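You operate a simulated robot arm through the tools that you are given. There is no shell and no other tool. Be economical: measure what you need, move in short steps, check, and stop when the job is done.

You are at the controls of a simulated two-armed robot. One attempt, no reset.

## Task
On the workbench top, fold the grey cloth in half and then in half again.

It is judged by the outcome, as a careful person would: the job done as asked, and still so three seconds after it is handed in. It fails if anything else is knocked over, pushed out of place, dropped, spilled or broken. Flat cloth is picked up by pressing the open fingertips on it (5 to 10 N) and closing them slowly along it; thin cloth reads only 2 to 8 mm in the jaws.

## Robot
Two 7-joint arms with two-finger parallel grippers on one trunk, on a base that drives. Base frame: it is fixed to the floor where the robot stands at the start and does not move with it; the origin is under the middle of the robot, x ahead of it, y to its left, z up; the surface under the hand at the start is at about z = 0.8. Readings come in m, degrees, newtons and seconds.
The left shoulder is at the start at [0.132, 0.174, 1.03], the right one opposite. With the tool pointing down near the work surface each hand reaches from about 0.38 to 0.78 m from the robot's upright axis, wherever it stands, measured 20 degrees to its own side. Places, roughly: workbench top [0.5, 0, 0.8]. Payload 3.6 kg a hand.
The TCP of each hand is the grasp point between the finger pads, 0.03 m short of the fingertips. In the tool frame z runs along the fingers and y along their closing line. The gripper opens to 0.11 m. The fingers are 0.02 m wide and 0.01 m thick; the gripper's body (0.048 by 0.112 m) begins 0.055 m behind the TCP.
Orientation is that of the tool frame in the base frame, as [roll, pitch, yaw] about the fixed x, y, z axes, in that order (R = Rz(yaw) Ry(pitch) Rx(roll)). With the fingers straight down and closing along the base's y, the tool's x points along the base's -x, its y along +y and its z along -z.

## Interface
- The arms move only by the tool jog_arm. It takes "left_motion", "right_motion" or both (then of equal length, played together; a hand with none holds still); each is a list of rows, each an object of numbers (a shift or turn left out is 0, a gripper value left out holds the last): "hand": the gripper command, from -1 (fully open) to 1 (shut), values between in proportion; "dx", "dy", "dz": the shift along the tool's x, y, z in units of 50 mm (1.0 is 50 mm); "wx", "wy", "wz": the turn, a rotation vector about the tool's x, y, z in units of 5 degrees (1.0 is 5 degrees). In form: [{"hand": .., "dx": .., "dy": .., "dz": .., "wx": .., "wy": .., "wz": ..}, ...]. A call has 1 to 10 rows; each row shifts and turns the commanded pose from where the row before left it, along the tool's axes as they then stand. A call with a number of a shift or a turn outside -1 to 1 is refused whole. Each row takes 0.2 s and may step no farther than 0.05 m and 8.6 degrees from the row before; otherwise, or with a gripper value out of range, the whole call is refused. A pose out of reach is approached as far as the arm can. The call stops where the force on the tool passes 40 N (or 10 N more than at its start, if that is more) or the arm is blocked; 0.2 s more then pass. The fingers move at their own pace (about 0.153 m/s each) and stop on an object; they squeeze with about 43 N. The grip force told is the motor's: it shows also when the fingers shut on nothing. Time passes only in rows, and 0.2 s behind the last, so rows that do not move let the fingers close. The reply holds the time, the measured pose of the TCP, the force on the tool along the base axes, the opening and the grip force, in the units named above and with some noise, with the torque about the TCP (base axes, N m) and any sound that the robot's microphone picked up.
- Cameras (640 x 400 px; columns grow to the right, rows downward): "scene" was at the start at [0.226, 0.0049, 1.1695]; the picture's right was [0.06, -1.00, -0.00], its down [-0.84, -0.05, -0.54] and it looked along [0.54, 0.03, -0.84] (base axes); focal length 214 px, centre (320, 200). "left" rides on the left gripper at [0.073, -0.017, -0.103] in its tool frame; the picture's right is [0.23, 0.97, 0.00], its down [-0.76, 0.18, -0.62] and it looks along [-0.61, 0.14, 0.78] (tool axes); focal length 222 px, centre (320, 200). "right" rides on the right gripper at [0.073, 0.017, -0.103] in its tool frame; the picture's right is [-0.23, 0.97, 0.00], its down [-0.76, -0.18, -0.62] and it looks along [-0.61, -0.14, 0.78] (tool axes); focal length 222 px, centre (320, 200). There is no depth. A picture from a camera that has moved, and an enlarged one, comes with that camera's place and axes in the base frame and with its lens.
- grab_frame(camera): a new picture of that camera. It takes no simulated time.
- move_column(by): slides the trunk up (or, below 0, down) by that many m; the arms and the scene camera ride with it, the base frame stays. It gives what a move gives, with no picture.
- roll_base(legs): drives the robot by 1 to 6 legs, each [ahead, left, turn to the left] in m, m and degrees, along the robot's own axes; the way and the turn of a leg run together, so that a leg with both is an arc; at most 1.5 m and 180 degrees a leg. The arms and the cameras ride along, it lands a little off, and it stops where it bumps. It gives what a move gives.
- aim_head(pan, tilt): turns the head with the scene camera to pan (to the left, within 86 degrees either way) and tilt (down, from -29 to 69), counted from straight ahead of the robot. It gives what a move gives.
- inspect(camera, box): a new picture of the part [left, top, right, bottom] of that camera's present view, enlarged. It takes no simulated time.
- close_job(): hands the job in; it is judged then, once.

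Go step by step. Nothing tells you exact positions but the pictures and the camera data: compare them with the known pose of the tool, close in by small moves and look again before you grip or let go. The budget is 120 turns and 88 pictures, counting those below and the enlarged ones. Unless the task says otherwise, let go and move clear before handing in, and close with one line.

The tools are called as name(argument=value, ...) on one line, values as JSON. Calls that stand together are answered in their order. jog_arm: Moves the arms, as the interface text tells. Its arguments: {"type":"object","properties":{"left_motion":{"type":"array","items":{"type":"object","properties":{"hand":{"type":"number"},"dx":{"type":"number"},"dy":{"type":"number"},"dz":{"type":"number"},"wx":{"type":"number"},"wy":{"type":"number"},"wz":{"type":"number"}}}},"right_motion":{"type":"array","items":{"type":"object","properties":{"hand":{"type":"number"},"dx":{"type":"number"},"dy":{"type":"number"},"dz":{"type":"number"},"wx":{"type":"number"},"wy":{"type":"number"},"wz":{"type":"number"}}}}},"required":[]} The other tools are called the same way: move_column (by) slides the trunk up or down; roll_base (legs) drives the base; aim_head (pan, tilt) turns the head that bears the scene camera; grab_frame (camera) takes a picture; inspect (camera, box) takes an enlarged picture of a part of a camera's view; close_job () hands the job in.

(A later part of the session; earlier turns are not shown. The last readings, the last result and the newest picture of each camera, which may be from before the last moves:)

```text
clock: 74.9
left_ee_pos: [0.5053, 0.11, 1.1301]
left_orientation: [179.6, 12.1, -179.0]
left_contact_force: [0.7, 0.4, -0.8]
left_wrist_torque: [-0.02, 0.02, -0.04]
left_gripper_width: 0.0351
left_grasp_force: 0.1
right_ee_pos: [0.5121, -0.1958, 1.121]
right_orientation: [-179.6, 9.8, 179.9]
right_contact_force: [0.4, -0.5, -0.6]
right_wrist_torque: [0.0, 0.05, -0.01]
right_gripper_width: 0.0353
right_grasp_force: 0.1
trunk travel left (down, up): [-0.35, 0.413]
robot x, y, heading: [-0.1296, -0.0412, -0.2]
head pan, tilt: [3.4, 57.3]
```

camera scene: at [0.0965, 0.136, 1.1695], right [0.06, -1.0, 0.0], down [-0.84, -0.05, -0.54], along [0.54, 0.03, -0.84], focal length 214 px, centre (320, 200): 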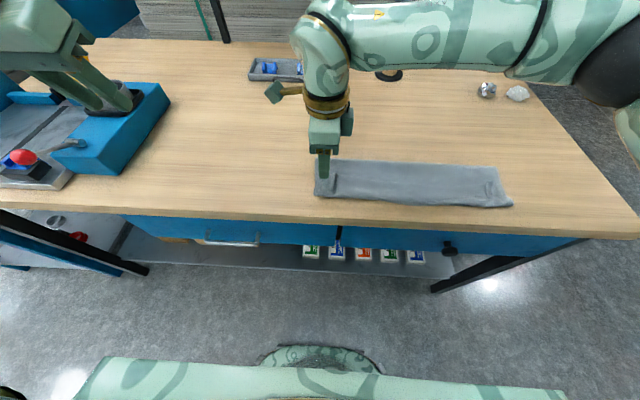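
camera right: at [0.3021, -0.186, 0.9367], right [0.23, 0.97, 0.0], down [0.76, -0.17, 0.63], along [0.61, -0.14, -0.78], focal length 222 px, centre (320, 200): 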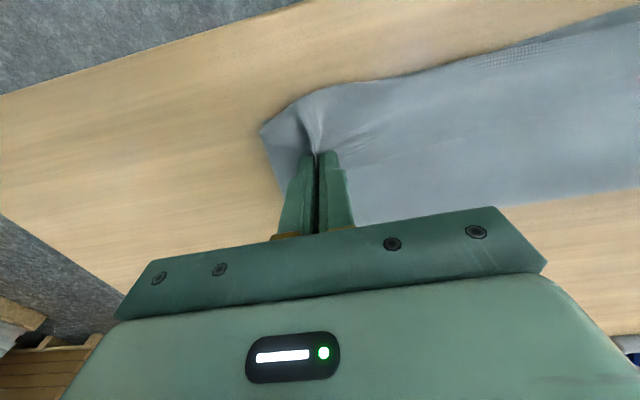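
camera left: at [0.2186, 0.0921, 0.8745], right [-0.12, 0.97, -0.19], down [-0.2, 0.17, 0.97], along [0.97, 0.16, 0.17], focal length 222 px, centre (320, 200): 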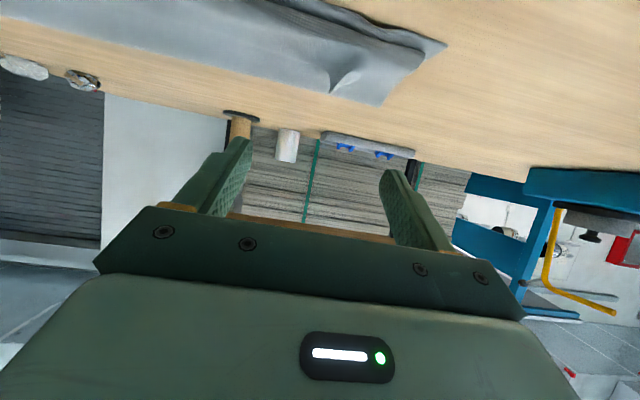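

jog_arm(left_motion=[{"wy": 1, "dz": 0.36}, {"wy": 1, "dz": 0.36}, {"wy": 1, "dz": 0.36}, {"wy": 1, "dz": 0.36}, {"wy": 1, "dz": 0.36}, {"wy": 1, "dz": 0.36}, {"wy": 1, "dz": 0.36}, {"wy": 1, "dz": 0.36}, {"wy": 1, "dz": 0.36}, {"wy": 1, "dz": 0.36}], right_motion=[{"wy": 1, "dz": 0.36}, {"wy": 1, "dz": 0.36}, {"wy": 1, "dz": 0.36}, {"wy": 1, "dz": 0.36}, {"wy": 1, "dz": 0.36}, {"wy": 1, "dz": 0.36}, {"wy": 1, "dz": 0.36}, {"wy": 1, "dz": 0.36}, {"wy": 1, "dz": 0.36}, {"wy": 1, "dz": 0.36}])

grab_frame(camera="scene")

```text
clock: 77.1
left_ee_pos: [0.4333, 0.1412, 1.0497]
left_orientation: [179.6, -7.4, -178.4]
left_contact_force: [-0.6, 0.3, -0.4]
left_wrist_torque: [-0.02, -0.01, 0.01]
left_gripper_width: 0.0353
left_grasp_force: 0.0
left hand out of reach, approached as far as the arm can: row 1, 2, 3, 4, 5, 6, 7, 8, 9, 10
right_ee_pos: [0.479, -0.2184, 1.066]
right_orientation: [-179.6, 2.4, 179.9]
right_contact_force: [0.2, 0.8, -0.2]
right_wrist_torque: [-0.03, 0.0, -0.03]
right_gripper_width: 0.0351
right_grasp_force: 0.0
right hand out of reach, approached as far as the arm can: row 1, 2, 3, 4, 5, 6, 7, 8, 9, 10
trunk travel left (down, up): [-0.35, 0.413]
robot x, y, heading: [-0.128, -0.0393, -0.1]
head pan, tilt: [3.4, 57.3]
```

```text
35 pictures are left
camera scene: at [0.0027, -0.0318, 1.3761], right [0.06, -1.0, 0.0], down [-0.84, -0.05, -0.54], along [0.54, 0.03, -0.84], focal length 214 px, centre (320, 200)
```

scene: 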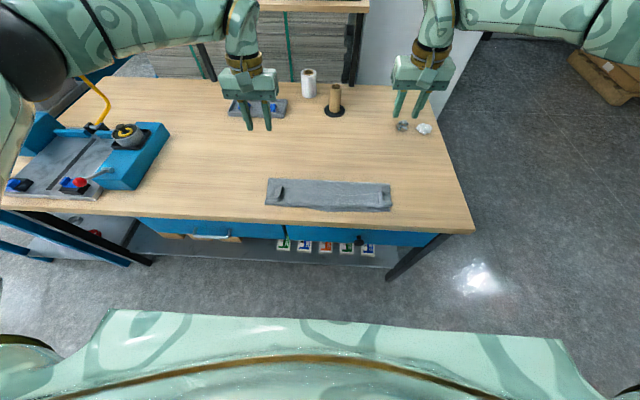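

The backward tilt is limited at that height. I'll go lower first, then try it near the cloth.

jog_arm(left_motion=[{"dz": 0.7, "dy": -0.08}, {"dz": 0.7, "dy": -0.08}, {"dz": 0.7, "dy": -0.08}, {"dz": 0.7, "dy": -0.08}, {"wy": 1}, {"wy": 1}, {"wy": 1}, {"wy": 1}, {"wy": 1}, {"wy": 1}], right_motion=[{"dz": 0.78, "dx": 0.2, "dy": 0.07}, {"dz": 0.78, "dx": 0.2, "dy": 0.07}, {"dz": 0.78, "dx": 0.2, "dy": 0.07}, {"dz": 0.78, "dx": 0.2, "dy": 0.07}, {"wy": 1}, {"wy": 1}, {"wy": 1}, {"wy": 1}, {"wy": 1}, {"wy": 1}])

```text
clock: 79.3
left_ee_pos: [0.3696, 0.1422, 0.9024]
left_orientation: [179.4, -23.0, -178.6]
left_contact_force: [-0.4, -0.9, 0.3]
left_wrist_torque: [-0.01, -0.01, -0.01]
left_gripper_width: 0.0352
left_grasp_force: 0.1
left hand out of reach, approached as far as the arm can: row 7, 8, 9, 10
right_ee_pos: [0.4463, -0.206, 0.9097]
right_orientation: [-179.7, -7.7, 179.8]
right_contact_force: [-0.5, 0.0, -0.1]
right_wrist_torque: [0.0, 0.01, 0.01]
right_gripper_width: 0.0351
right_grasp_force: 0.0
right hand out of reach, approached as far as the arm can: row 7, 8, 9, 10
trunk travel left (down, up): [-0.35, 0.413]
robot x, y, heading: [-0.1301, -0.0383, 0.1]
head pan, tilt: [3.4, 57.3]
```

jog_arm(left_motion=[{"dx": 0.7}, {"dx": 0.7}, {"dx": 0.3}, {}], right_motion=[{"dx": 0.9}, {"dx": 0.9}, {"dx": 0.9}, {"dx": 0.3}])

roll_base(legs=[[0.1, 0, 0]])

move_column(by=0.08)

jog_arm(left_motion=[{"dz": 0.7}, {"dz": 0.7}, {"dz": 0.3}, {"wy": 1}, {"wy": 1}, {"wy": 1}, {"wy": 1}, {}, {}], right_motion=[{"dz": 0.7}, {"dz": 0.7}, {"dz": 0.3}, {"wy": 1}, {"wy": 1}, {"wy": 1}, {"wy": 1}, {"wy": 1}, {"wy": 1}])

```text
clock: 80.3
left_ee_pos: [0.2923, 0.1391, 0.9366]
left_orientation: [179.4, -22.9, -178.7]
left_contact_force: [0.2, 1.1, 0.8]
left_wrist_torque: [-0.02, -0.02, -0.01]
left_gripper_width: 0.0351
left_grasp_force: 0.0
right_ee_pos: [0.2941, -0.2068, 0.9294]
right_orientation: [-179.6, -7.6, 179.8]
right_contact_force: [0.3, -0.6, 0.4]
right_wrist_torque: [0.04, -0.04, -0.02]
right_gripper_width: 0.0353
right_grasp_force: 0.0
trunk travel left (down, up): [-0.35, 0.413]
robot x, y, heading: [-0.1288, -0.0372, -0.1]
head pan, tilt: [3.4, 57.3]
```

```text
clock: 81.5
left_ee_pos: [0.3947, 0.1377, 0.9364]
left_orientation: [179.4, -23.0, -178.8]
left_contact_force: [0.1, -0.6, -0.7]
left_wrist_torque: [0.05, 0.01, 0.0]
left_gripper_width: 0.0353
left_grasp_force: 0.0
right_ee_pos: [0.3971, -0.2073, 0.9284]
right_orientation: [-179.6, -7.7, 179.8]
right_contact_force: [0.3, 0.6, -0.3]
right_wrist_torque: [0.02, 0.0, 0.0]
right_gripper_width: 0.0353
right_grasp_force: 0.0
trunk travel left (down, up): [-0.35, 0.413]
robot x, y, heading: [-0.0277, -0.0413, -0.5]
head pan, tilt: [3.4, 57.3]
```

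```text
clock: 82.6
left_ee_pos: [0.3926, 0.1365, 1.0148]
left_orientation: [179.4, -22.9, -178.7]
left_contact_force: [0.3, 0.6, -1.5]
left_wrist_torque: [-0.02, 0.02, -0.02]
left_gripper_width: 0.0352
left_grasp_force: 0.1
right_ee_pos: [0.395, -0.2077, 1.0086]
right_orientation: [-179.6, -7.6, 179.8]
right_contact_force: [0.4, -0.4, 0.0]
right_wrist_torque: [0.03, 0.01, 0.03]
right_gripper_width: 0.0353
right_grasp_force: 0.1
trunk travel left (down, up): [-0.43, 0.333]
robot x, y, heading: [-0.0279, -0.0374, -0.6]
head pan, tilt: [3.4, 57.3]
```

```text
clock: 84.6
left_ee_pos: [0.3591, 0.1381, 0.9374]
left_orientation: [179.3, -40.4, -178.6]
left_contact_force: [-0.3, -0.2, 0.0]
left_wrist_torque: [0.04, -0.01, 0.01]
left_gripper_width: 0.0349
left_grasp_force: 0.2
right_ee_pos: [0.3854, -0.2109, 0.9246]
right_orientation: [-179.4, -34.8, 179.0]
right_contact_force: [-0.4, 0.2, -0.2]
right_wrist_torque: [0.01, 0.02, 0.03]
right_gripper_width: 0.0353
right_grasp_force: 0.1
trunk travel left (down, up): [-0.43, 0.333]
robot x, y, heading: [-0.0272, -0.0356, -0.1]
head pan, tilt: [3.4, 57.3]
```

Now the backward tilt works. I'll line both hands up over the ridges.

jog_arm(left_motion=[{"wy": 1, "dy": -0.17}, {"wy": 0.9, "dy": -0.17}, {}, {"dx": -0.58}, {"dx": -0.58}, {"dx": -0.58}, {}], right_motion=[{"wy": 1, "dy": 0.07}, {"wy": 1, "dy": 0.07}, {"wy": 1}, {"dx": -0.4, "dz": 0.08}, {"dx": -0.4, "dz": 0.08}, {"dx": -0.4, "dz": 0.08}, {}])

grab_frame(camera="left")

grab_frame(camera="right")

```text
clock: 86.2
left_ee_pos: [0.32, 0.1427, 0.9513]
left_orientation: [177.0, -50.4, -174.6]
left_contact_force: [0.0, 0.6, 0.1]
left_wrist_torque: [0.0, 0.0, -0.01]
left_gripper_width: 0.035
left_grasp_force: 0.0
left hand out of reach, approached as far as the arm can: row 1, 2, 4, 5, 6
right_ee_pos: [0.3233, -0.2396, 0.9282]
right_orientation: [-175.9, -48.3, 172.2]
right_contact_force: [0.0, 0.1, -0.1]
right_wrist_torque: [0.01, 0.01, 0.01]
right_gripper_width: 0.0353
right_grasp_force: 0.0
right hand out of reach, approached as far as the arm can: row 1, 2, 3, 4, 5, 6
trunk travel left (down, up): [-0.43, 0.333]
robot x, y, heading: [-0.024, -0.0412, -0.4]
head pan, tilt: [3.4, 57.3]
```

```text
34 pictures are left
camera left: at [0.3537, 0.1255, 1.0726], right [-0.2, 0.96, 0.21], down [0.95, 0.23, -0.18], along [-0.22, 0.16, -0.96], focal length 222 px, centre (320, 200)
```

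left: 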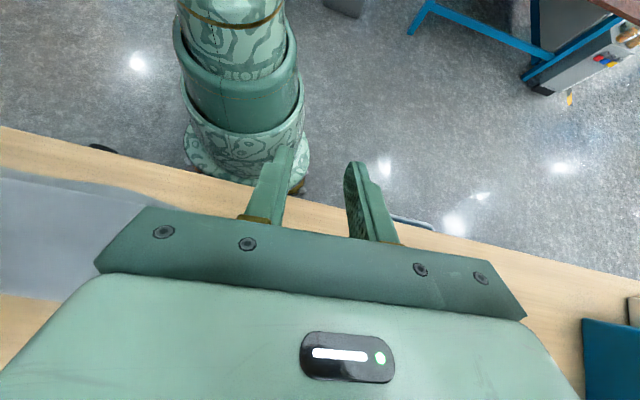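

```text
33 pictures are left
camera right: at [0.3528, -0.2183, 1.0507], right [0.23, 0.95, -0.22], down [0.95, -0.26, -0.15], along [-0.2, -0.17, -0.97], focal length 222 px, centre (320, 200)
```

right: 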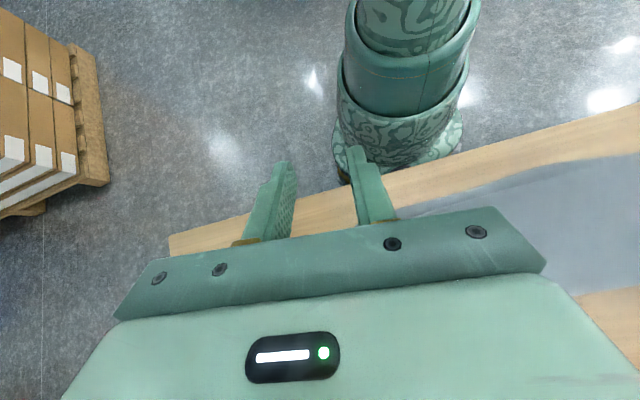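

Too steep. I'll settle at about −35°, straighten the wrists and raise the column for clearance.

jog_arm(left_motion=[{"wy": -1, "wx": -0.12, "wz": 0.35}, {"wy": -1, "wx": -0.11, "wz": 0.34}, {"wy": -1}, {}], right_motion=[{"wy": -0.9, "wx": 0.2, "wz": -0.5}, {"wy": -0.9, "wx": 0.17, "wz": -0.57}, {"wy": -0.9}, {}])

move_column(by=0.06)

jog_arm(left_motion=[{"dx": -0.47, "dy": -0.11, "dz": 0.2}, {"dx": -0.47, "dy": -0.11, "dz": 0.2}, {"dx": -0.47, "dy": -0.11, "dz": 0.2}, {"dx": -0.47, "dy": -0.11, "dz": 0.2}, {}], right_motion=[{"dx": -0.4, "dy": 0.17, "dz": 0.15}, {"dx": -0.4, "dy": 0.17, "dz": 0.15}, {"dx": -0.4, "dy": 0.17, "dz": 0.15}, {"dx": -0.4, "dy": 0.17, "dz": 0.15}, {}])

```text
clock: 87.2
left_ee_pos: [0.3192, 0.1447, 0.9502]
left_orientation: [179.6, -35.3, -180.0]
left_contact_force: [-0.1, 0.4, 0.6]
left_wrist_torque: [0.01, 0.03, 0.04]
left_gripper_width: 0.0351
left_grasp_force: 0.0
right_ee_pos: [0.3229, -0.2387, 0.9305]
right_orientation: [-179.8, -35.1, -179.6]
right_contact_force: [-0.8, 0.0, 0.8]
right_wrist_torque: [-0.01, 0.04, -0.04]
right_gripper_width: 0.0352
right_grasp_force: 0.0
trunk travel left (down, up): [-0.43, 0.333]
robot x, y, heading: [-0.0275, -0.0417, -0.0]
head pan, tilt: [3.4, 57.3]
```

```text
clock: 88.2
left_ee_pos: [0.3187, 0.1439, 1.0108]
left_orientation: [179.6, -35.4, -180.0]
left_contact_force: [0.1, -1.6, -0.7]
left_wrist_torque: [0.02, -0.03, -0.03]
left_gripper_width: 0.0351
left_grasp_force: 0.1
right_ee_pos: [0.3219, -0.2392, 0.9892]
right_orientation: [-179.7, -35.1, -179.8]
right_contact_force: [-0.2, 0.8, 0.1]
right_wrist_torque: [-0.02, 0.03, -0.05]
right_gripper_width: 0.0352
right_grasp_force: 0.0
trunk travel left (down, up): [-0.49, 0.273]
robot x, y, heading: [-0.0286, -0.0381, -0.2]
head pan, tilt: [3.4, 57.3]
```

```text
clock: 89.4
left_ee_pos: [0.3588, 0.1288, 0.9461]
left_orientation: [179.6, -35.4, 179.9]
left_contact_force: [-0.5, -0.7, 0.4]
left_wrist_torque: [0.0, -0.02, -0.02]
left_gripper_width: 0.0353
left_grasp_force: 0.1
left hand out of reach, approached as far as the arm can: row 4
right_ee_pos: [0.352, -0.2185, 0.9462]
right_orientation: [-179.5, -35.1, -179.7]
right_contact_force: [0.2, -0.9, 0.0]
right_wrist_torque: [0.0, 0.03, 0.01]
right_gripper_width: 0.0353
right_grasp_force: 0.0
right hand out of reach, approached as far as the arm can: row 3, 4
trunk travel left (down, up): [-0.49, 0.273]
robot x, y, heading: [-0.0289, -0.0376, -0.0]
head pan, tilt: [3.4, 57.3]
```

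jog_arm(left_motion=[{"dx": -0.27, "dz": 0.38}, {"dx": -0.27, "dz": 0.38}, {"dx": -0.27, "dz": 0.38}, {"dx": -0.35, "dz": -0.24}, {"dx": -0.35, "dz": -0.24}, {}], right_motion=[{"dx": -0.27, "dz": 0.38, "dy": 0.1}, {"dx": -0.27, "dz": 0.38, "dy": 0.1}, {"dx": -0.27, "dz": 0.38, "dy": 0.1}, {"dx": -0.4, "dz": -0.28}, {"dx": -0.4, "dz": -0.28}, {}])

grab_frame(camera="left")

grab_frame(camera="right")

```text
clock: 90.8
left_ee_pos: [0.3576, 0.129, 0.9353]
left_orientation: [179.5, -35.4, -179.8]
left_contact_force: [0.0, 0.2, 0.3]
left_wrist_torque: [0.02, 0.01, 0.0]
left_gripper_width: 0.0352
left_grasp_force: 0.0
left hand out of reach, approached as far as the arm can: row 1, 2, 3, 4, 5
right_ee_pos: [0.3535, -0.2146, 0.9342]
right_orientation: [-179.6, -35.1, -179.7]
right_contact_force: [-0.4, -0.3, -0.6]
right_wrist_torque: [-0.03, 0.01, -0.03]
right_gripper_width: 0.0351
right_grasp_force: 0.1
right hand out of reach, approached as far as the arm can: row 1, 2, 3, 4, 5
trunk travel left (down, up): [-0.49, 0.273]
robot x, y, heading: [-0.0269, -0.0387, -0.3]
head pan, tilt: [3.4, 57.3]
```

```text
32 pictures are left
camera left: at [0.3579, 0.1131, 1.0607], right [-0.18, 0.97, 0.14], down [0.98, 0.17, 0.07], along [0.04, 0.15, -0.99], focal length 222 px, centre (320, 200)
```

left: 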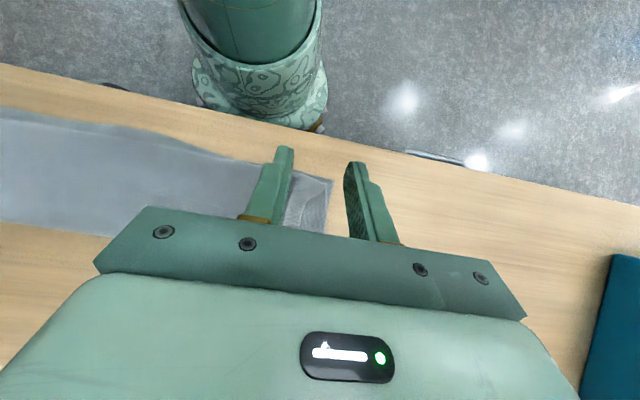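

```text
31 pictures are left
camera right: at [0.3515, -0.1976, 1.0601], right [0.18, 0.97, -0.14], down [0.98, -0.17, 0.07], along [0.05, -0.15, -0.99], focal length 222 px, centre (320, 200)
```

right: 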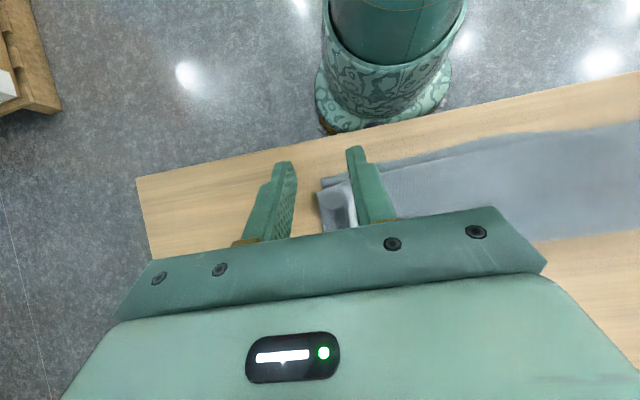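

Rigid moves work better here: I'll lower with the column and move forward with the base.

move_column(by=-0.05)

roll_base(legs=[[0.05, 0, 0]])

move_column(by=-0.025)

grab_frame(camera="left")

grab_frame(camera="right")

```text
clock: 91.8
left_ee_pos: [0.3596, 0.1286, 0.8827]
left_orientation: [179.6, -35.4, -179.9]
left_contact_force: [-0.9, 0.0, 0.3]
left_wrist_torque: [0.01, -0.01, 0.03]
left_gripper_width: 0.0354
left_grasp_force: 0.1
right_ee_pos: [0.3527, -0.2146, 0.8853]
right_orientation: [-179.6, -35.0, -179.7]
right_contact_force: [0.2, -0.3, 0.6]
right_wrist_torque: [0.02, -0.04, 0.01]
right_gripper_width: 0.0351
right_grasp_force: 0.0
trunk travel left (down, up): [-0.44, 0.323]
robot x, y, heading: [-0.0288, -0.0384, 0.0]
head pan, tilt: [3.4, 57.3]
```

```text
clock: 92.7
left_ee_pos: [0.4093, 0.1282, 0.8825]
left_orientation: [179.5, -35.4, -180.0]
left_contact_force: [0.5, -0.9, 1.3]
left_wrist_torque: [-0.01, 0.01, 0.0]
left_gripper_width: 0.0352
left_grasp_force: 0.0
right_ee_pos: [0.4053, -0.2148, 0.8851]
right_orientation: [-179.5, -35.2, -179.8]
right_contact_force: [-0.3, -0.1, 0.7]
right_wrist_torque: [0.02, 0.04, 0.01]
right_gripper_width: 0.0352
right_grasp_force: 0.0
trunk travel left (down, up): [-0.44, 0.323]
robot x, y, heading: [0.0228, -0.0422, -0.3]
head pan, tilt: [3.4, 57.3]
```

```text
clock: 93.4
left_ee_pos: [0.4084, 0.1283, 0.8594]
left_orientation: [179.7, -35.3, 179.9]
left_contact_force: [-0.9, 0.6, 0.5]
left_wrist_torque: [-0.02, -0.05, 0.01]
left_gripper_width: 0.0353
left_grasp_force: 0.1
right_ee_pos: [0.4029, -0.215, 0.8614]
right_orientation: [-179.6, -35.0, -179.9]
right_contact_force: [-0.7, 0.1, 0.1]
right_wrist_torque: [-0.01, -0.04, -0.01]
right_gripper_width: 0.0352
right_grasp_force: 0.2
trunk travel left (down, up): [-0.415, 0.348]
robot x, y, heading: [0.0243, -0.0399, -0.2]
head pan, tilt: [3.4, 57.3]
```

```text
30 pictures are left
camera left: at [0.4084, 0.1118, 0.9847], right [-0.18, 0.97, 0.14], down [0.98, 0.17, 0.07], along [0.04, 0.15, -0.99], focal length 222 px, centre (320, 200)
```

left: 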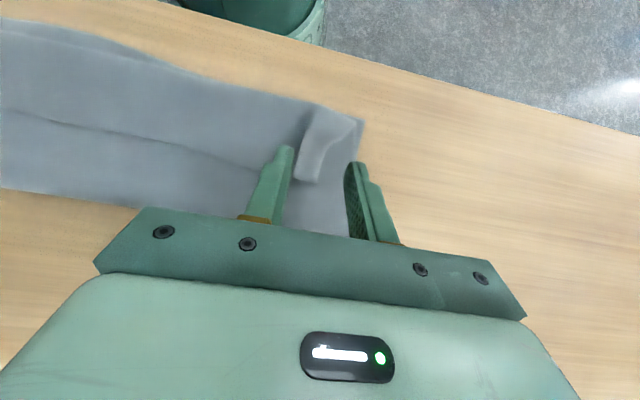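

```text
29 pictures are left
camera right: at [0.4014, -0.1972, 0.9861], right [0.18, 0.97, -0.14], down [0.98, -0.17, 0.07], along [0.05, -0.15, -0.99], focal length 222 px, centre (320, 200)
```

right: 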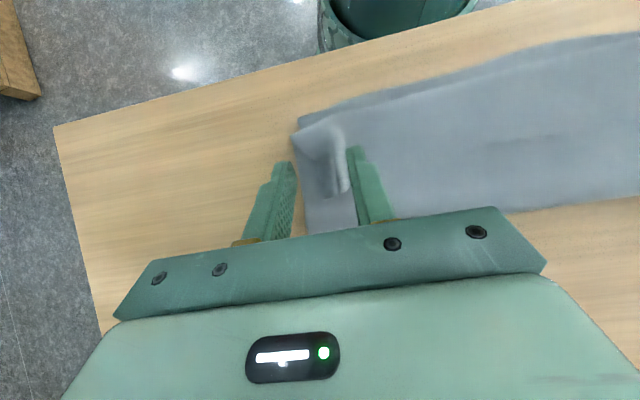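

The ridges are clearly visible between the fingers. I'll centre on them, lower and close.

jog_arm(left_motion=[{"dy": -0.03}, {}], right_motion=[{"dy": 0.2}, {}])

move_column(by=-0.021)

grab_frame(camera="left")

grab_frame(camera="right")

```text
clock: 94.0
left_ee_pos: [0.4083, 0.1258, 0.8578]
left_orientation: [179.6, -35.4, -179.9]
left_contact_force: [-0.1, -0.4, -0.4]
left_wrist_torque: [-0.01, 0.01, 0.02]
left_gripper_width: 0.0352
left_grasp_force: 0.0
right_ee_pos: [0.4016, -0.2049, 0.8601]
right_orientation: [-179.6, -35.2, -179.8]
right_contact_force: [-0.6, -0.1, 1.5]
right_wrist_torque: [0.0, -0.01, 0.01]
right_gripper_width: 0.0351
right_grasp_force: 0.1
trunk travel left (down, up): [-0.415, 0.348]
robot x, y, heading: [0.0226, -0.0384, -0.4]
head pan, tilt: [3.4, 57.3]
```

```text
clock: 94.7
left_ee_pos: [0.4085, 0.1272, 0.8389]
left_orientation: [179.6, -35.3, 180.0]
left_contact_force: [0.2, -0.5, 0.3]
left_wrist_torque: [0.03, 0.02, -0.02]
left_gripper_width: 0.0352
left_grasp_force: 0.0
right_ee_pos: [0.4024, -0.2056, 0.8385]
right_orientation: [-179.6, -35.1, -179.8]
right_contact_force: [-0.6, -0.1, 0.0]
right_wrist_torque: [0.0, 0.0, 0.0]
right_gripper_width: 0.0353
right_grasp_force: 0.0
trunk travel left (down, up): [-0.394, 0.369]
robot x, y, heading: [0.026, -0.0422, -0.2]
head pan, tilt: [3.4, 57.3]
```

```text
28 pictures are left
camera left: at [0.4088, 0.1104, 0.9636], right [-0.18, 0.97, 0.14], down [0.98, 0.17, 0.07], along [0.04, 0.15, -0.99], focal length 222 px, centre (320, 200)
```

left: 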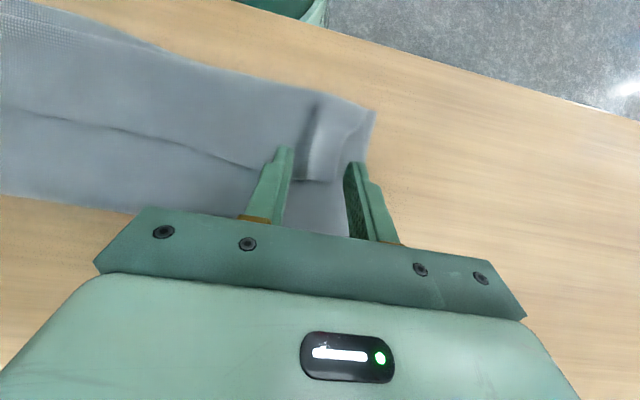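

```text
27 pictures are left
camera right: at [0.4014, -0.1871, 0.9647], right [0.18, 0.97, -0.14], down [0.98, -0.17, 0.07], along [0.05, -0.15, -0.99], focal length 222 px, centre (320, 200)
```

right: 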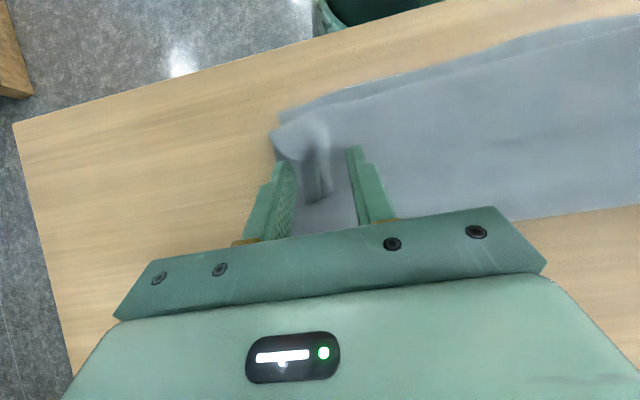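

move_column(by=-0.004)

jog_arm(left_motion=[{"hand": 0.5}, {"hand": 0.6}, {"hand": 0.7}, {"hand": 0.8}, {"hand": 0.9}, {"hand": 1.0}, {}], right_motion=[{"hand": 0.5}, {"hand": 0.6}, {"hand": 0.7}, {"hand": 0.8}, {"hand": 0.9}, {"hand": 1.0}, {}])

```text
clock: 95.2
left_ee_pos: [0.4081, 0.1259, 0.8343]
left_orientation: [179.6, -35.3, -180.0]
left_contact_force: [-0.6, -0.7, -0.3]
left_wrist_torque: [-0.04, 0.04, -0.01]
left_gripper_width: 0.0351
left_grasp_force: 0.1
right_ee_pos: [0.402, -0.2051, 0.8356]
right_orientation: [-179.6, -35.2, -179.8]
right_contact_force: [0.6, -0.5, -0.4]
right_wrist_torque: [0.0, -0.03, 0.01]
right_gripper_width: 0.0353
right_grasp_force: 0.1
trunk travel left (down, up): [-0.39, 0.373]
robot x, y, heading: [0.0229, -0.0394, 0.1]
head pan, tilt: [3.4, 57.3]
```

```text
clock: 96.8
left_ee_pos: [0.4091, 0.1268, 0.8343]
left_orientation: [179.6, -35.3, -180.0]
left_contact_force: [-0.6, -0.8, 0.4]
left_wrist_torque: [-0.03, 0.03, -0.01]
left_gripper_width: 0.0025
left_grasp_force: 42.7
right_ee_pos: [0.4034, -0.2044, 0.8344]
right_orientation: [-179.6, -35.1, -179.8]
right_contact_force: [-0.1, 1.1, -0.3]
right_wrist_torque: [0.01, 0.02, 0.0]
right_gripper_width: 0.0021
right_grasp_force: 42.2
trunk travel left (down, up): [-0.39, 0.373]
robot x, y, heading: [0.0208, -0.0398, -0.2]
head pan, tilt: [3.4, 57.3]
```

move_column(by=0.06)

grab_frame(camera="scene")

```text
clock: 97.8
left_ee_pos: [0.4087, 0.1268, 0.8927]
left_orientation: [179.6, -35.4, 179.9]
left_contact_force: [-0.2, -1.5, -0.4]
left_wrist_torque: [-0.04, 0.0, -0.02]
left_gripper_width: 0.0026
left_grasp_force: 42.5
right_ee_pos: [0.4032, -0.206, 0.894]
right_orientation: [-179.8, -35.2, -179.8]
right_contact_force: [-0.1, 0.9, 0.5]
right_wrist_torque: [0.04, -0.02, -0.06]
right_gripper_width: 0.0019
right_grasp_force: 41.9
trunk travel left (down, up): [-0.45, 0.313]
robot x, y, heading: [0.0225, -0.0408, -0.0]
head pan, tilt: [3.4, 57.3]
```

```text
26 pictures are left
camera scene: at [0.1269, -0.0344, 1.4771], right [0.06, -1.0, 0.0], down [-0.84, -0.05, -0.54], along [0.54, 0.03, -0.84], focal length 214 px, centre (320, 200)
```

scene: 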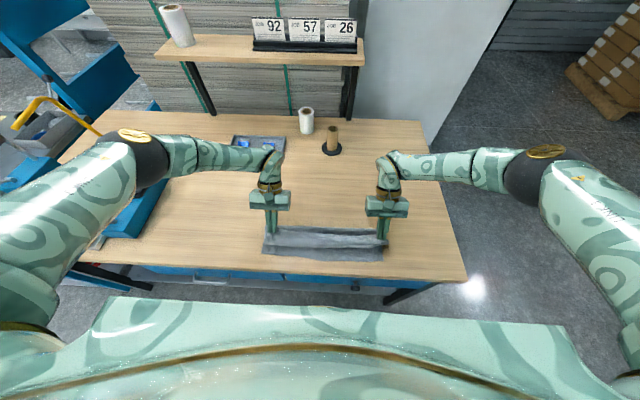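

The rim is held and lifted. Now I'll swing it upright and start trading arm reach for base and column motion, keeping the cloth slack.

jog_arm(left_motion=[{"wy": -1, "dx": -0.143, "dz": -0.264}, {"wy": -1, "dx": -0.165, "dz": -0.25}, {"wy": -1, "dx": -0.186, "dz": -0.235}, {"wy": -1, "dx": -0.206, "dz": -0.218}, {"wy": -1, "dx": -0.224, "dz": -0.2}, {"wy": -1, "dx": -0.24, "dz": -0.178}, {"wy": -1, "dx": -0.255, "dz": -0.157}, {}], right_motion=[{"wy": -1, "dx": -0.143, "dz": -0.264}, {"wy": -1, "dx": -0.165, "dz": -0.25}, {"wy": -1, "dx": -0.186, "dz": -0.235}, {"wy": -1, "dx": -0.206, "dz": -0.218}, {"wy": -1, "dx": -0.224, "dz": -0.2}, {"wy": -1, "dx": -0.24, "dz": -0.178}, {"wy": -1, "dx": -0.255, "dz": -0.157}, {}])

move_column(by=-0.05)

roll_base(legs=[[-0.08, 0, 0]])

```text
clock: 99.6
left_ee_pos: [0.5021, 0.1255, 0.9388]
left_orientation: [179.7, -0.4, 179.6]
left_contact_force: [0.3, -0.2, -0.3]
left_wrist_torque: [0.01, 0.01, -0.01]
left_gripper_width: 0.0022
left_grasp_force: 42.6
right_ee_pos: [0.4959, -0.2035, 0.9409]
right_orientation: [-179.7, -0.2, -179.6]
right_contact_force: [0.2, 0.1, -0.3]
right_wrist_torque: [0.06, -0.01, -0.02]
right_gripper_width: 0.0019
right_grasp_force: 41.8
trunk travel left (down, up): [-0.45, 0.313]
robot x, y, heading: [0.0234, -0.0414, -0.4]
head pan, tilt: [3.4, 57.3]
```

```text
clock: 100.5
left_ee_pos: [0.5017, 0.1255, 0.8887]
left_orientation: [179.7, -0.3, 179.7]
left_contact_force: [0.0, -0.7, 0.5]
left_wrist_torque: [0.01, 0.02, 0.0]
left_gripper_width: 0.0025
left_grasp_force: 42.3
right_ee_pos: [0.4978, -0.2042, 0.8922]
right_orientation: [-179.8, 0.0, -179.6]
right_contact_force: [0.2, 0.0, 0.0]
right_wrist_torque: [0.04, -0.02, 0.01]
right_gripper_width: 0.0019
right_grasp_force: 43.1
trunk travel left (down, up): [-0.4, 0.363]
robot x, y, heading: [0.0214, -0.039, -0.4]
head pan, tilt: [3.4, 57.3]
```

```text
clock: 101.6
left_ee_pos: [0.422, 0.1259, 0.8906]
left_orientation: [179.7, -0.2, 179.8]
left_contact_force: [-1.3, -0.7, 0.2]
left_wrist_torque: [0.01, -0.05, -0.01]
left_gripper_width: 0.0025
left_grasp_force: 42.4
right_ee_pos: [0.4164, -0.2034, 0.8918]
right_orientation: [-179.8, 0.0, -179.5]
right_contact_force: [0.7, 0.4, 0.1]
right_wrist_torque: [0.01, -0.06, 0.01]
right_gripper_width: 0.0017
right_grasp_force: 42.3
trunk travel left (down, up): [-0.4, 0.363]
robot x, y, heading: [-0.0571, -0.0368, 0.0]
head pan, tilt: [3.4, 57.3]
```

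move_column(by=-0.03)

jog_arm(left_motion=[{"dz": -0.58, "dx": -0.46}, {"dz": -0.58, "dx": -0.46}, {"dz": -0.54, "dx": -0.46}, {}], right_motion=[{"dz": -0.58, "dx": -0.5}, {"dz": -0.58, "dx": -0.5}, {"dz": -0.54, "dx": -0.5}, {}])

move_column(by=-0.08)

roll_base(legs=[[-0.07, 0, 0]])

jog_arm(left_motion=[{"dz": -0.58, "dx": -0.46}, {"dz": -0.58, "dx": -0.46}, {"dz": -0.54, "dx": -0.46}, {}], right_motion=[{"dz": -0.58, "dx": -0.46}, {"dz": -0.58, "dx": -0.46}, {"dz": -0.54, "dx": -0.46}, {}])

```text
clock: 102.3
left_ee_pos: [0.4221, 0.1267, 0.8601]
left_orientation: [179.6, -0.4, 179.8]
left_contact_force: [0.4, 0.2, -0.8]
left_wrist_torque: [-0.02, -0.02, 0.01]
left_gripper_width: 0.0024
left_grasp_force: 42.6
right_ee_pos: [0.4164, -0.2034, 0.8622]
right_orientation: [-179.6, -0.1, -179.5]
right_contact_force: [-0.2, 0.0, -0.1]
right_wrist_torque: [0.0, -0.02, 0.02]
right_gripper_width: 0.0019
right_grasp_force: 42.0
trunk travel left (down, up): [-0.37, 0.393]
robot x, y, heading: [-0.0558, -0.0395, -0.1]
head pan, tilt: [3.4, 57.3]
```

```text
clock: 103.3
left_ee_pos: [0.4923, 0.1283, 0.9452]
left_orientation: [179.6, -0.4, 179.8]
left_contact_force: [-0.6, -1.0, -0.6]
left_wrist_torque: [0.03, 0.03, 0.03]
left_gripper_width: 0.0024
left_grasp_force: 43.0
right_ee_pos: [0.4906, -0.2007, 0.9457]
right_orientation: [-179.7, -0.1, -179.5]
right_contact_force: [0.2, 0.3, 0.0]
right_wrist_torque: [0.05, -0.02, 0.0]
right_gripper_width: 0.0021
right_grasp_force: 41.8
trunk travel left (down, up): [-0.37, 0.393]
robot x, y, heading: [-0.0533, -0.0359, -0.1]
head pan, tilt: [3.4, 57.3]
```

```text
clock: 104.5
left_ee_pos: [0.4914, 0.1251, 0.8649]
left_orientation: [179.8, -0.3, 179.8]
left_contact_force: [-0.7, -0.2, 0.1]
left_wrist_torque: [0.03, 0.01, 0.0]
left_gripper_width: 0.0022
left_grasp_force: 42.3
right_ee_pos: [0.4932, -0.2021, 0.8675]
right_orientation: [-179.7, 0.1, -179.4]
right_contact_force: [-0.5, 0.3, 0.0]
right_wrist_torque: [-0.03, 0.0, 0.01]
right_gripper_width: 0.002
right_grasp_force: 41.8
trunk travel left (down, up): [-0.29, 0.473]
robot x, y, heading: [-0.0575, -0.0378, -0.4]
head pan, tilt: [3.4, 57.3]
```

```text
clock: 105.5
left_ee_pos: [0.4195, 0.1261, 0.8649]
left_orientation: [179.7, -0.3, 179.8]
left_contact_force: [0.8, 0.3, 0.5]
left_wrist_torque: [0.02, -0.02, 0.01]
left_gripper_width: 0.0025
left_grasp_force: 42.5
right_ee_pos: [0.4209, -0.2015, 0.8682]
right_orientation: [-179.8, -0.1, -179.5]
right_contact_force: [-1.0, 0.3, 0.0]
right_wrist_torque: [0.02, -0.04, 0.0]
right_gripper_width: 0.0021
right_grasp_force: 41.9
trunk travel left (down, up): [-0.29, 0.473]
robot x, y, heading: [-0.1262, -0.0376, -0.2]
head pan, tilt: [3.4, 57.3]
```

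```text
clock: 106.5
left_ee_pos: [0.4914, 0.1268, 0.947]
left_orientation: [179.7, -0.5, 179.8]
left_contact_force: [0.0, -0.7, -0.7]
left_wrist_torque: [-0.01, 0.04, 0.0]
left_gripper_width: 0.0024
left_grasp_force: 42.7
right_ee_pos: [0.4899, -0.199, 0.952]
right_orientation: [-179.8, -0.1, -179.5]
right_contact_force: [0.4, 0.1, -0.8]
right_wrist_torque: [0.02, 0.02, -0.01]
right_gripper_width: 0.0019
right_grasp_force: 41.6
trunk travel left (down, up): [-0.29, 0.473]
robot x, y, heading: [-0.1289, -0.0358, 0.0]
head pan, tilt: [3.4, 57.3]
```

move_column(by=-0.085)

jog_arm(left_motion=[{"wy": -1, "dx": 0.05, "dz": -0.284}, {"wy": -1, "dx": 0.025, "dz": -0.287}, {"wy": -1, "dz": -0.288}, {"wy": -1, "dx": -0.026, "dz": -0.287}, {"wy": -1, "dx": -0.05, "dz": -0.284}, {"wy": -1, "dx": -0.075, "dz": -0.279}, {}], right_motion=[{"wy": -1, "dx": 0.05, "dz": -0.284}, {"wy": -1, "dx": 0.025, "dz": -0.287}, {"wy": -1, "dz": -0.288}, {"wy": -1, "dx": -0.026, "dz": -0.287}, {"wy": -1, "dx": -0.05, "dz": -0.284}, {"wy": -1, "dx": -0.075, "dz": -0.279}, {}])

move_column(by=-0.08)

jog_arm(left_motion=[{"wy": -1, "dx": -0.108, "dz": -0.266}, {"wy": -1, "dx": -0.13, "dz": -0.255}, {"wy": -1, "dx": -0.152, "dz": -0.244}, {"wy": -1, "dx": -0.172, "dz": -0.23}, {"wy": -1, "dx": -0.192, "dz": -0.213}, {}], right_motion=[{"wy": -1, "dx": -0.108, "dz": -0.266}, {"wy": -1, "dx": -0.13, "dz": -0.255}, {"wy": -1, "dx": -0.152, "dz": -0.244}, {"wy": -1, "dx": -0.172, "dz": -0.23}, {"wy": -1, "dx": -0.192, "dz": -0.213}, {}])

inspect(camera="scene", box=[180, 60, 480, 240])

```text
clock: 107.7
left_ee_pos: [0.49, 0.1255, 0.8644]
left_orientation: [179.8, -0.3, 179.7]
left_contact_force: [-0.7, 0.3, 0.1]
left_wrist_torque: [0.04, 0.0, 0.01]
left_gripper_width: 0.0023
left_grasp_force: 42.0
right_ee_pos: [0.4904, -0.2004, 0.8667]
right_orientation: [-179.7, 0.0, -179.6]
right_contact_force: [-0.2, -0.1, -0.2]
right_wrist_torque: [0.02, 0.01, 0.03]
right_gripper_width: 0.0017
right_grasp_force: 42.1
trunk travel left (down, up): [-0.205, 0.558]
robot x, y, heading: [-0.1266, -0.0391, 0.3]
head pan, tilt: [3.4, 57.3]
```

```text
clock: 109.3
left_ee_pos: [0.4771, 0.1256, 0.9497]
left_orientation: [179.6, 29.7, 179.6]
left_contact_force: [-0.1, 0.7, -0.2]
left_wrist_torque: [0.06, 0.02, 0.01]
left_gripper_width: 0.0024
left_grasp_force: 42.6
right_ee_pos: [0.4771, -0.2013, 0.9499]
right_orientation: [-179.6, 29.9, -179.3]
right_contact_force: [0.1, 0.1, -0.5]
right_wrist_torque: [0.02, -0.01, 0.02]
right_gripper_width: 0.0018
right_grasp_force: 41.9
trunk travel left (down, up): [-0.205, 0.558]
robot x, y, heading: [-0.1281, -0.0356, -0.1]
head pan, tilt: [3.4, 57.3]
```

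```text
clock: 110.5
left_ee_pos: [0.4759, 0.1247, 0.8696]
left_orientation: [179.5, 29.7, 179.5]
left_contact_force: [-1.0, -0.3, -0.2]
left_wrist_torque: [-0.01, -0.04, 0.02]
left_gripper_width: 0.0024
left_grasp_force: 42.8
right_ee_pos: [0.4759, -0.1992, 0.8713]
right_orientation: [-179.7, 30.0, -179.3]
right_contact_force: [-0.8, 0.0, 0.0]
right_wrist_torque: [0.03, -0.02, 0.02]
right_gripper_width: 0.002
right_grasp_force: 41.8
trunk travel left (down, up): [-0.125, 0.638]
robot x, y, heading: [-0.1266, -0.0391, -0.1]
head pan, tilt: [3.4, 57.3]
```

```text
clock: 111.9
left_ee_pos: [0.4681, 0.1248, 0.9405]
left_orientation: [179.4, 54.6, 179.3]
left_contact_force: [-0.6, 0.7, 0.0]
left_wrist_torque: [-0.03, 0.0, 0.01]
left_gripper_width: 0.0022
left_grasp_force: 42.4
right_ee_pos: [0.4676, -0.2002, 0.9427]
right_orientation: [-179.6, 54.9, -179.1]
right_contact_force: [-0.3, -1.1, 0.4]
right_wrist_torque: [0.0, 0.0, 0.01]
right_gripper_width: 0.0017
right_grasp_force: 41.3
trunk travel left (down, up): [-0.125, 0.638]
robot x, y, heading: [-0.1273, -0.0356, -0.1]
head pan, tilt: [3.4, 57.3]
```

```text
2.13 times, centred on (330, 150) of scene
camera zoom: at [0.114, -0.0341, 1.1427], right [0.06, -1.0, 0.0], down [-0.84, -0.05, -0.54], along [0.54, 0.03, -0.84], focal length 458 px, centre (299, 307)
```

zoom: 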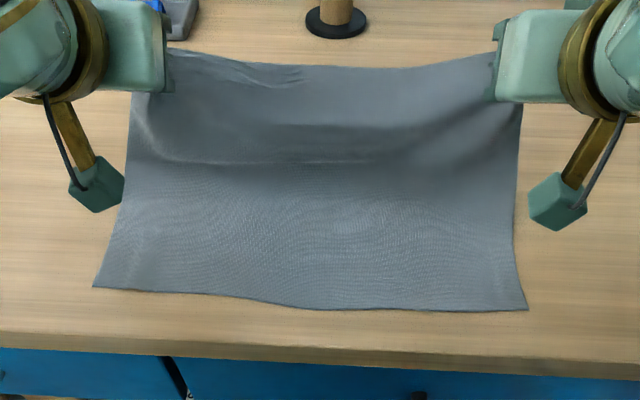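

The top layer hangs smoothly with the bottom edge undisturbed. A little more tilt, then down and back in small base and column steps.

move_column(by=-0.04)

jog_arm(left_motion=[{"wy": -0.9}, {"wy": -0.9}, {}], right_motion=[{"wy": -0.9}, {"wy": -0.9}, {}])

roll_base(legs=[[-0.075, 0, 0]])

move_column(by=-0.045)

grab_frame(camera="left")

```text
clock: 112.7
left_ee_pos: [0.4661, 0.1241, 0.9011]
left_orientation: [179.4, 54.7, 179.4]
left_contact_force: [0.3, 0.2, 0.1]
left_wrist_torque: [0.02, -0.01, 0.01]
left_gripper_width: 0.0023
left_grasp_force: 42.1
right_ee_pos: [0.4664, -0.1995, 0.9027]
right_orientation: [-179.5, 55.0, -179.1]
right_contact_force: [0.3, -0.8, 0.3]
right_wrist_torque: [-0.03, 0.03, 0.0]
right_gripper_width: 0.0015
right_grasp_force: 41.6
trunk travel left (down, up): [-0.085, 0.678]
robot x, y, heading: [-0.1311, -0.0347, 0.0]
head pan, tilt: [3.4, 57.3]
```

```text
clock: 113.5
left_ee_pos: [0.4677, 0.1187, 0.8979]
left_orientation: [179.4, 62.6, 178.7]
left_contact_force: [0.5, 0.7, -0.5]
left_wrist_torque: [0.02, 0.03, -0.02]
left_gripper_width: 0.0025
left_grasp_force: 42.0
left hand out of reach, approached as far as the arm can: row 2
right_ee_pos: [0.4665, -0.1953, 0.9008]
right_orientation: [-179.6, 63.0, -178.4]
right_contact_force: [-0.1, 0.1, -1.3]
right_wrist_torque: [0.01, 0.01, 0.01]
right_gripper_width: 0.0018
right_grasp_force: 41.7
right hand out of reach, approached as far as the arm can: row 2
trunk travel left (down, up): [-0.085, 0.678]
robot x, y, heading: [-0.1287, -0.0358, -0.2]
head pan, tilt: [3.4, 57.3]
```

```text
clock: 114.6
left_ee_pos: [0.392, 0.1196, 0.8985]
left_orientation: [179.5, 62.6, 178.9]
left_contact_force: [0.2, 0.2, -0.1]
left_wrist_torque: [0.02, -0.02, 0.01]
left_gripper_width: 0.0023
left_grasp_force: 42.3
right_ee_pos: [0.3894, -0.1931, 0.9023]
right_orientation: [-179.7, 63.1, -178.4]
right_contact_force: [-0.7, 0.5, -0.3]
right_wrist_torque: [0.0, -0.01, 0.01]
right_gripper_width: 0.0017
right_grasp_force: 41.7
trunk travel left (down, up): [-0.085, 0.678]
robot x, y, heading: [-0.202, -0.0389, -0.1]
head pan, tilt: [3.4, 57.3]
```

```text
clock: 115.4
left_ee_pos: [0.3916, 0.1206, 0.8541]
left_orientation: [179.4, 62.5, 178.9]
left_contact_force: [-0.2, 0.6, -0.4]
left_wrist_torque: [0.02, 0.03, -0.02]
left_gripper_width: 0.0025
left_grasp_force: 42.2
right_ee_pos: [0.3939, -0.193, 0.8512]
right_orientation: [-179.5, 62.2, -178.5]
right_contact_force: [-0.3, -0.2, 0.8]
right_wrist_torque: [0.02, 0.01, 0.02]
right_gripper_width: 0.0018
right_grasp_force: 41.9
trunk travel left (down, up): [-0.04, 0.723]
robot x, y, heading: [-0.2009, -0.0386, -0.1]
head pan, tilt: [3.4, 57.3]
```

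```text
24 pictures are left
camera left: at [0.2658, 0.106, 0.8382], right [-0.1, 0.98, -0.2], down [-0.2, 0.17, 0.96], along [0.98, 0.13, 0.18], focal length 222 px, centre (320, 200)
```

left: 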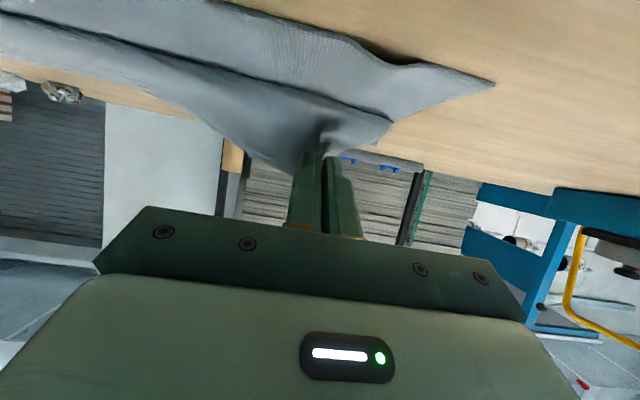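

move_column(by=-0.018)

roll_base(legs=[[-0.058, 0, 0]])

grab_frame(camera="left")

inspect(camera="scene", box=[180, 60, 480, 220])

```text
clock: 116.1
left_ee_pos: [0.3919, 0.1213, 0.8375]
left_orientation: [179.3, 62.2, 179.0]
left_contact_force: [-0.5, 0.4, 1.1]
left_wrist_torque: [0.02, 0.04, 0.0]
left_gripper_width: 0.0024
left_grasp_force: 42.4
right_ee_pos: [0.3932, -0.1934, 0.8343]
right_orientation: [-179.5, 61.9, -178.6]
right_contact_force: [-0.7, 0.8, 1.0]
right_wrist_torque: [0.02, -0.01, 0.0]
right_gripper_width: 0.0019
right_grasp_force: 41.7
trunk travel left (down, up): [-0.022, 0.741]
robot x, y, heading: [-0.2041, -0.0389, -0.2]
head pan, tilt: [3.4, 57.3]
```

```text
clock: 117.0
left_ee_pos: [0.3337, 0.1204, 0.838]
left_orientation: [179.3, 62.1, 179.0]
left_contact_force: [-0.6, 0.3, -0.1]
left_wrist_torque: [-0.01, 0.0, 0.01]
left_gripper_width: 0.0024
left_grasp_force: 42.3
right_ee_pos: [0.3371, -0.1923, 0.8343]
right_orientation: [-179.3, 61.9, -178.4]
right_contact_force: [0.1, -0.2, -0.5]
right_wrist_torque: [-0.01, 0.03, -0.03]
right_gripper_width: 0.0019
right_grasp_force: 42.0
trunk travel left (down, up): [-0.022, 0.741]
robot x, y, heading: [-0.2583, -0.0404, 0.2]
head pan, tilt: [3.4, 57.3]
```

```text
23 pictures are left
camera left: at [0.2086, 0.1065, 0.8216], right [-0.1, 0.98, -0.19], down [-0.19, 0.17, 0.97], along [0.98, 0.14, 0.17], focal length 222 px, centre (320, 200)
```

left: 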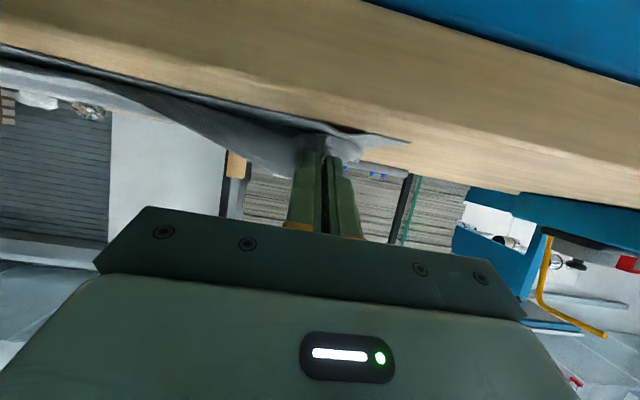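

```text
2.13 times, centred on (330, 140) of scene
camera zoom: at [0.0461, -0.0333, 1.032], right [0.06, -1.0, 0.0], down [-0.84, -0.05, -0.54], along [0.54, 0.03, -0.84], focal length 458 px, centre (299, 328)
```

zoom: 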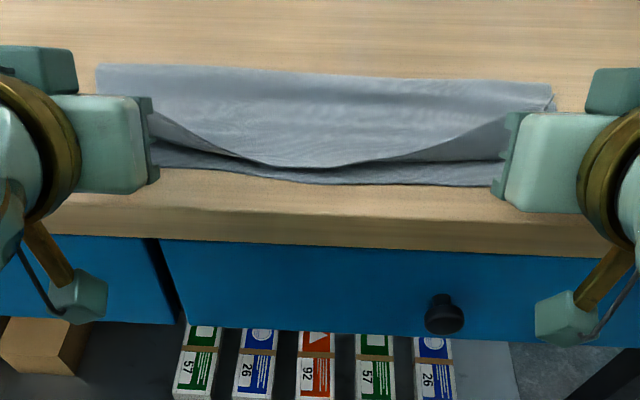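

That's the real edge now, with no curl. I'll spread the hands slightly, back up about 1 cm, touch down and release.

jog_arm(left_motion=[{"dy": 0.12}, {}], right_motion=[{"dy": -0.2}, {}])

roll_base(legs=[[-0.012, 0, 0]])

move_column(by=-0.006)

inspect(camera="scene", box=[180, 60, 480, 220])

```text
clock: 117.6
left_ee_pos: [0.3341, 0.127, 0.8376]
left_orientation: [179.1, 61.7, 179.0]
left_contact_force: [-0.1, -0.8, -0.4]
left_wrist_torque: [0.01, 0.0, -0.01]
left_gripper_width: 0.0023
left_grasp_force: 42.6
right_ee_pos: [0.3379, -0.2035, 0.8353]
right_orientation: [-179.3, 61.4, -178.6]
right_contact_force: [0.3, 1.2, 0.0]
right_wrist_torque: [0.0, 0.02, 0.05]
right_gripper_width: 0.0018
right_grasp_force: 41.8
trunk travel left (down, up): [-0.022, 0.741]
robot x, y, heading: [-0.2561, -0.0368, 0.1]
head pan, tilt: [3.4, 57.3]
```

```text
clock: 118.4
left_ee_pos: [0.3218, 0.1269, 0.8381]
left_orientation: [179.2, 61.8, 179.0]
left_contact_force: [-0.1, -0.9, 0.0]
left_wrist_torque: [0.04, 0.0, -0.04]
left_gripper_width: 0.0027
left_grasp_force: 42.1
right_ee_pos: [0.3247, -0.2047, 0.8362]
right_orientation: [-179.3, 61.4, -178.6]
right_contact_force: [-0.7, 0.9, 0.1]
right_wrist_torque: [-0.01, 0.0, 0.03]
right_gripper_width: 0.0017
right_grasp_force: 41.6
trunk travel left (down, up): [-0.022, 0.741]
robot x, y, heading: [-0.2732, -0.0379, -0.1]
head pan, tilt: [3.4, 57.3]
```

```text
clock: 118.9
left_ee_pos: [0.322, 0.1272, 0.8331]
left_orientation: [179.1, 61.8, 179.2]
left_contact_force: [0.0, -0.6, -0.3]
left_wrist_torque: [0.01, 0.01, -0.01]
left_gripper_width: 0.0028
left_grasp_force: 42.5
right_ee_pos: [0.3244, -0.204, 0.8295]
right_orientation: [-179.2, 61.4, -178.8]
right_contact_force: [0.3, 0.8, -0.9]
right_wrist_torque: [0.03, -0.01, 0.05]
right_gripper_width: 0.0018
right_grasp_force: 41.8
trunk travel left (down, up): [-0.016, 0.747]
robot x, y, heading: [-0.27, -0.0339, -0.1]
head pan, tilt: [3.4, 57.3]
```

```text
2.13 times, centred on (330, 140) of scene
camera zoom: at [0.0382, -0.0333, 1.0252], right [0.06, -1.0, 0.0], down [-0.84, -0.05, -0.54], along [0.54, 0.03, -0.84], focal length 458 px, centre (299, 328)
```

zoom: 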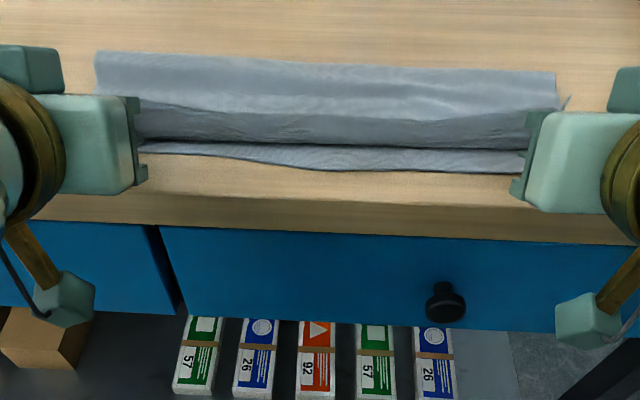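

Spreading pulled the rim tight and made a roll; the narrower spacing let the edge drape correctly. I'll go back to it and check.

jog_arm(left_motion=[{"dy": -0.15}, {}], right_motion=[{"dy": 0.25}, {}])

inspect(camera="scene", box=[180, 60, 480, 220])

```text
clock: 119.5
left_ee_pos: [0.3228, 0.121, 0.8335]
left_orientation: [179.2, 61.7, 179.2]
left_contact_force: [-1.0, -0.8, 0.5]
left_wrist_torque: [0.01, -0.02, 0.01]
left_gripper_width: 0.0025
left_grasp_force: 42.3
right_ee_pos: [0.3266, -0.1915, 0.829]
right_orientation: [-179.3, 61.3, -178.7]
right_contact_force: [-0.3, 0.1, -0.2]
right_wrist_torque: [0.0, 0.02, 0.01]
right_gripper_width: 0.0018
right_grasp_force: 41.8
trunk travel left (down, up): [-0.016, 0.747]
robot x, y, heading: [-0.271, -0.0361, -0.0]
head pan, tilt: [3.4, 57.3]
```

```text
2.13 times, centred on (330, 140) of scene
camera zoom: at [0.0386, -0.0333, 1.0251], right [0.06, -1.0, 0.0], down [-0.84, -0.05, -0.54], along [0.54, 0.03, -0.84], focal length 458 px, centre (299, 328)
```

zoom: 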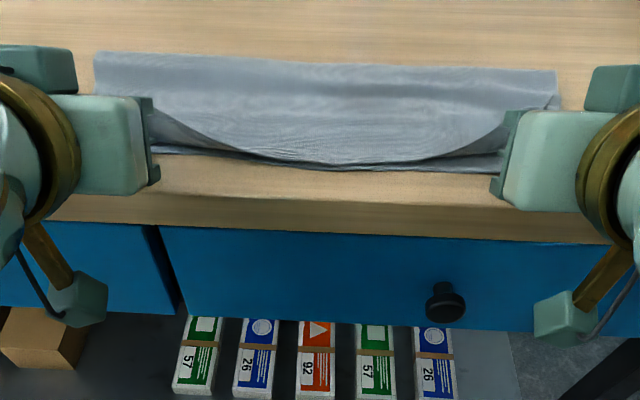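

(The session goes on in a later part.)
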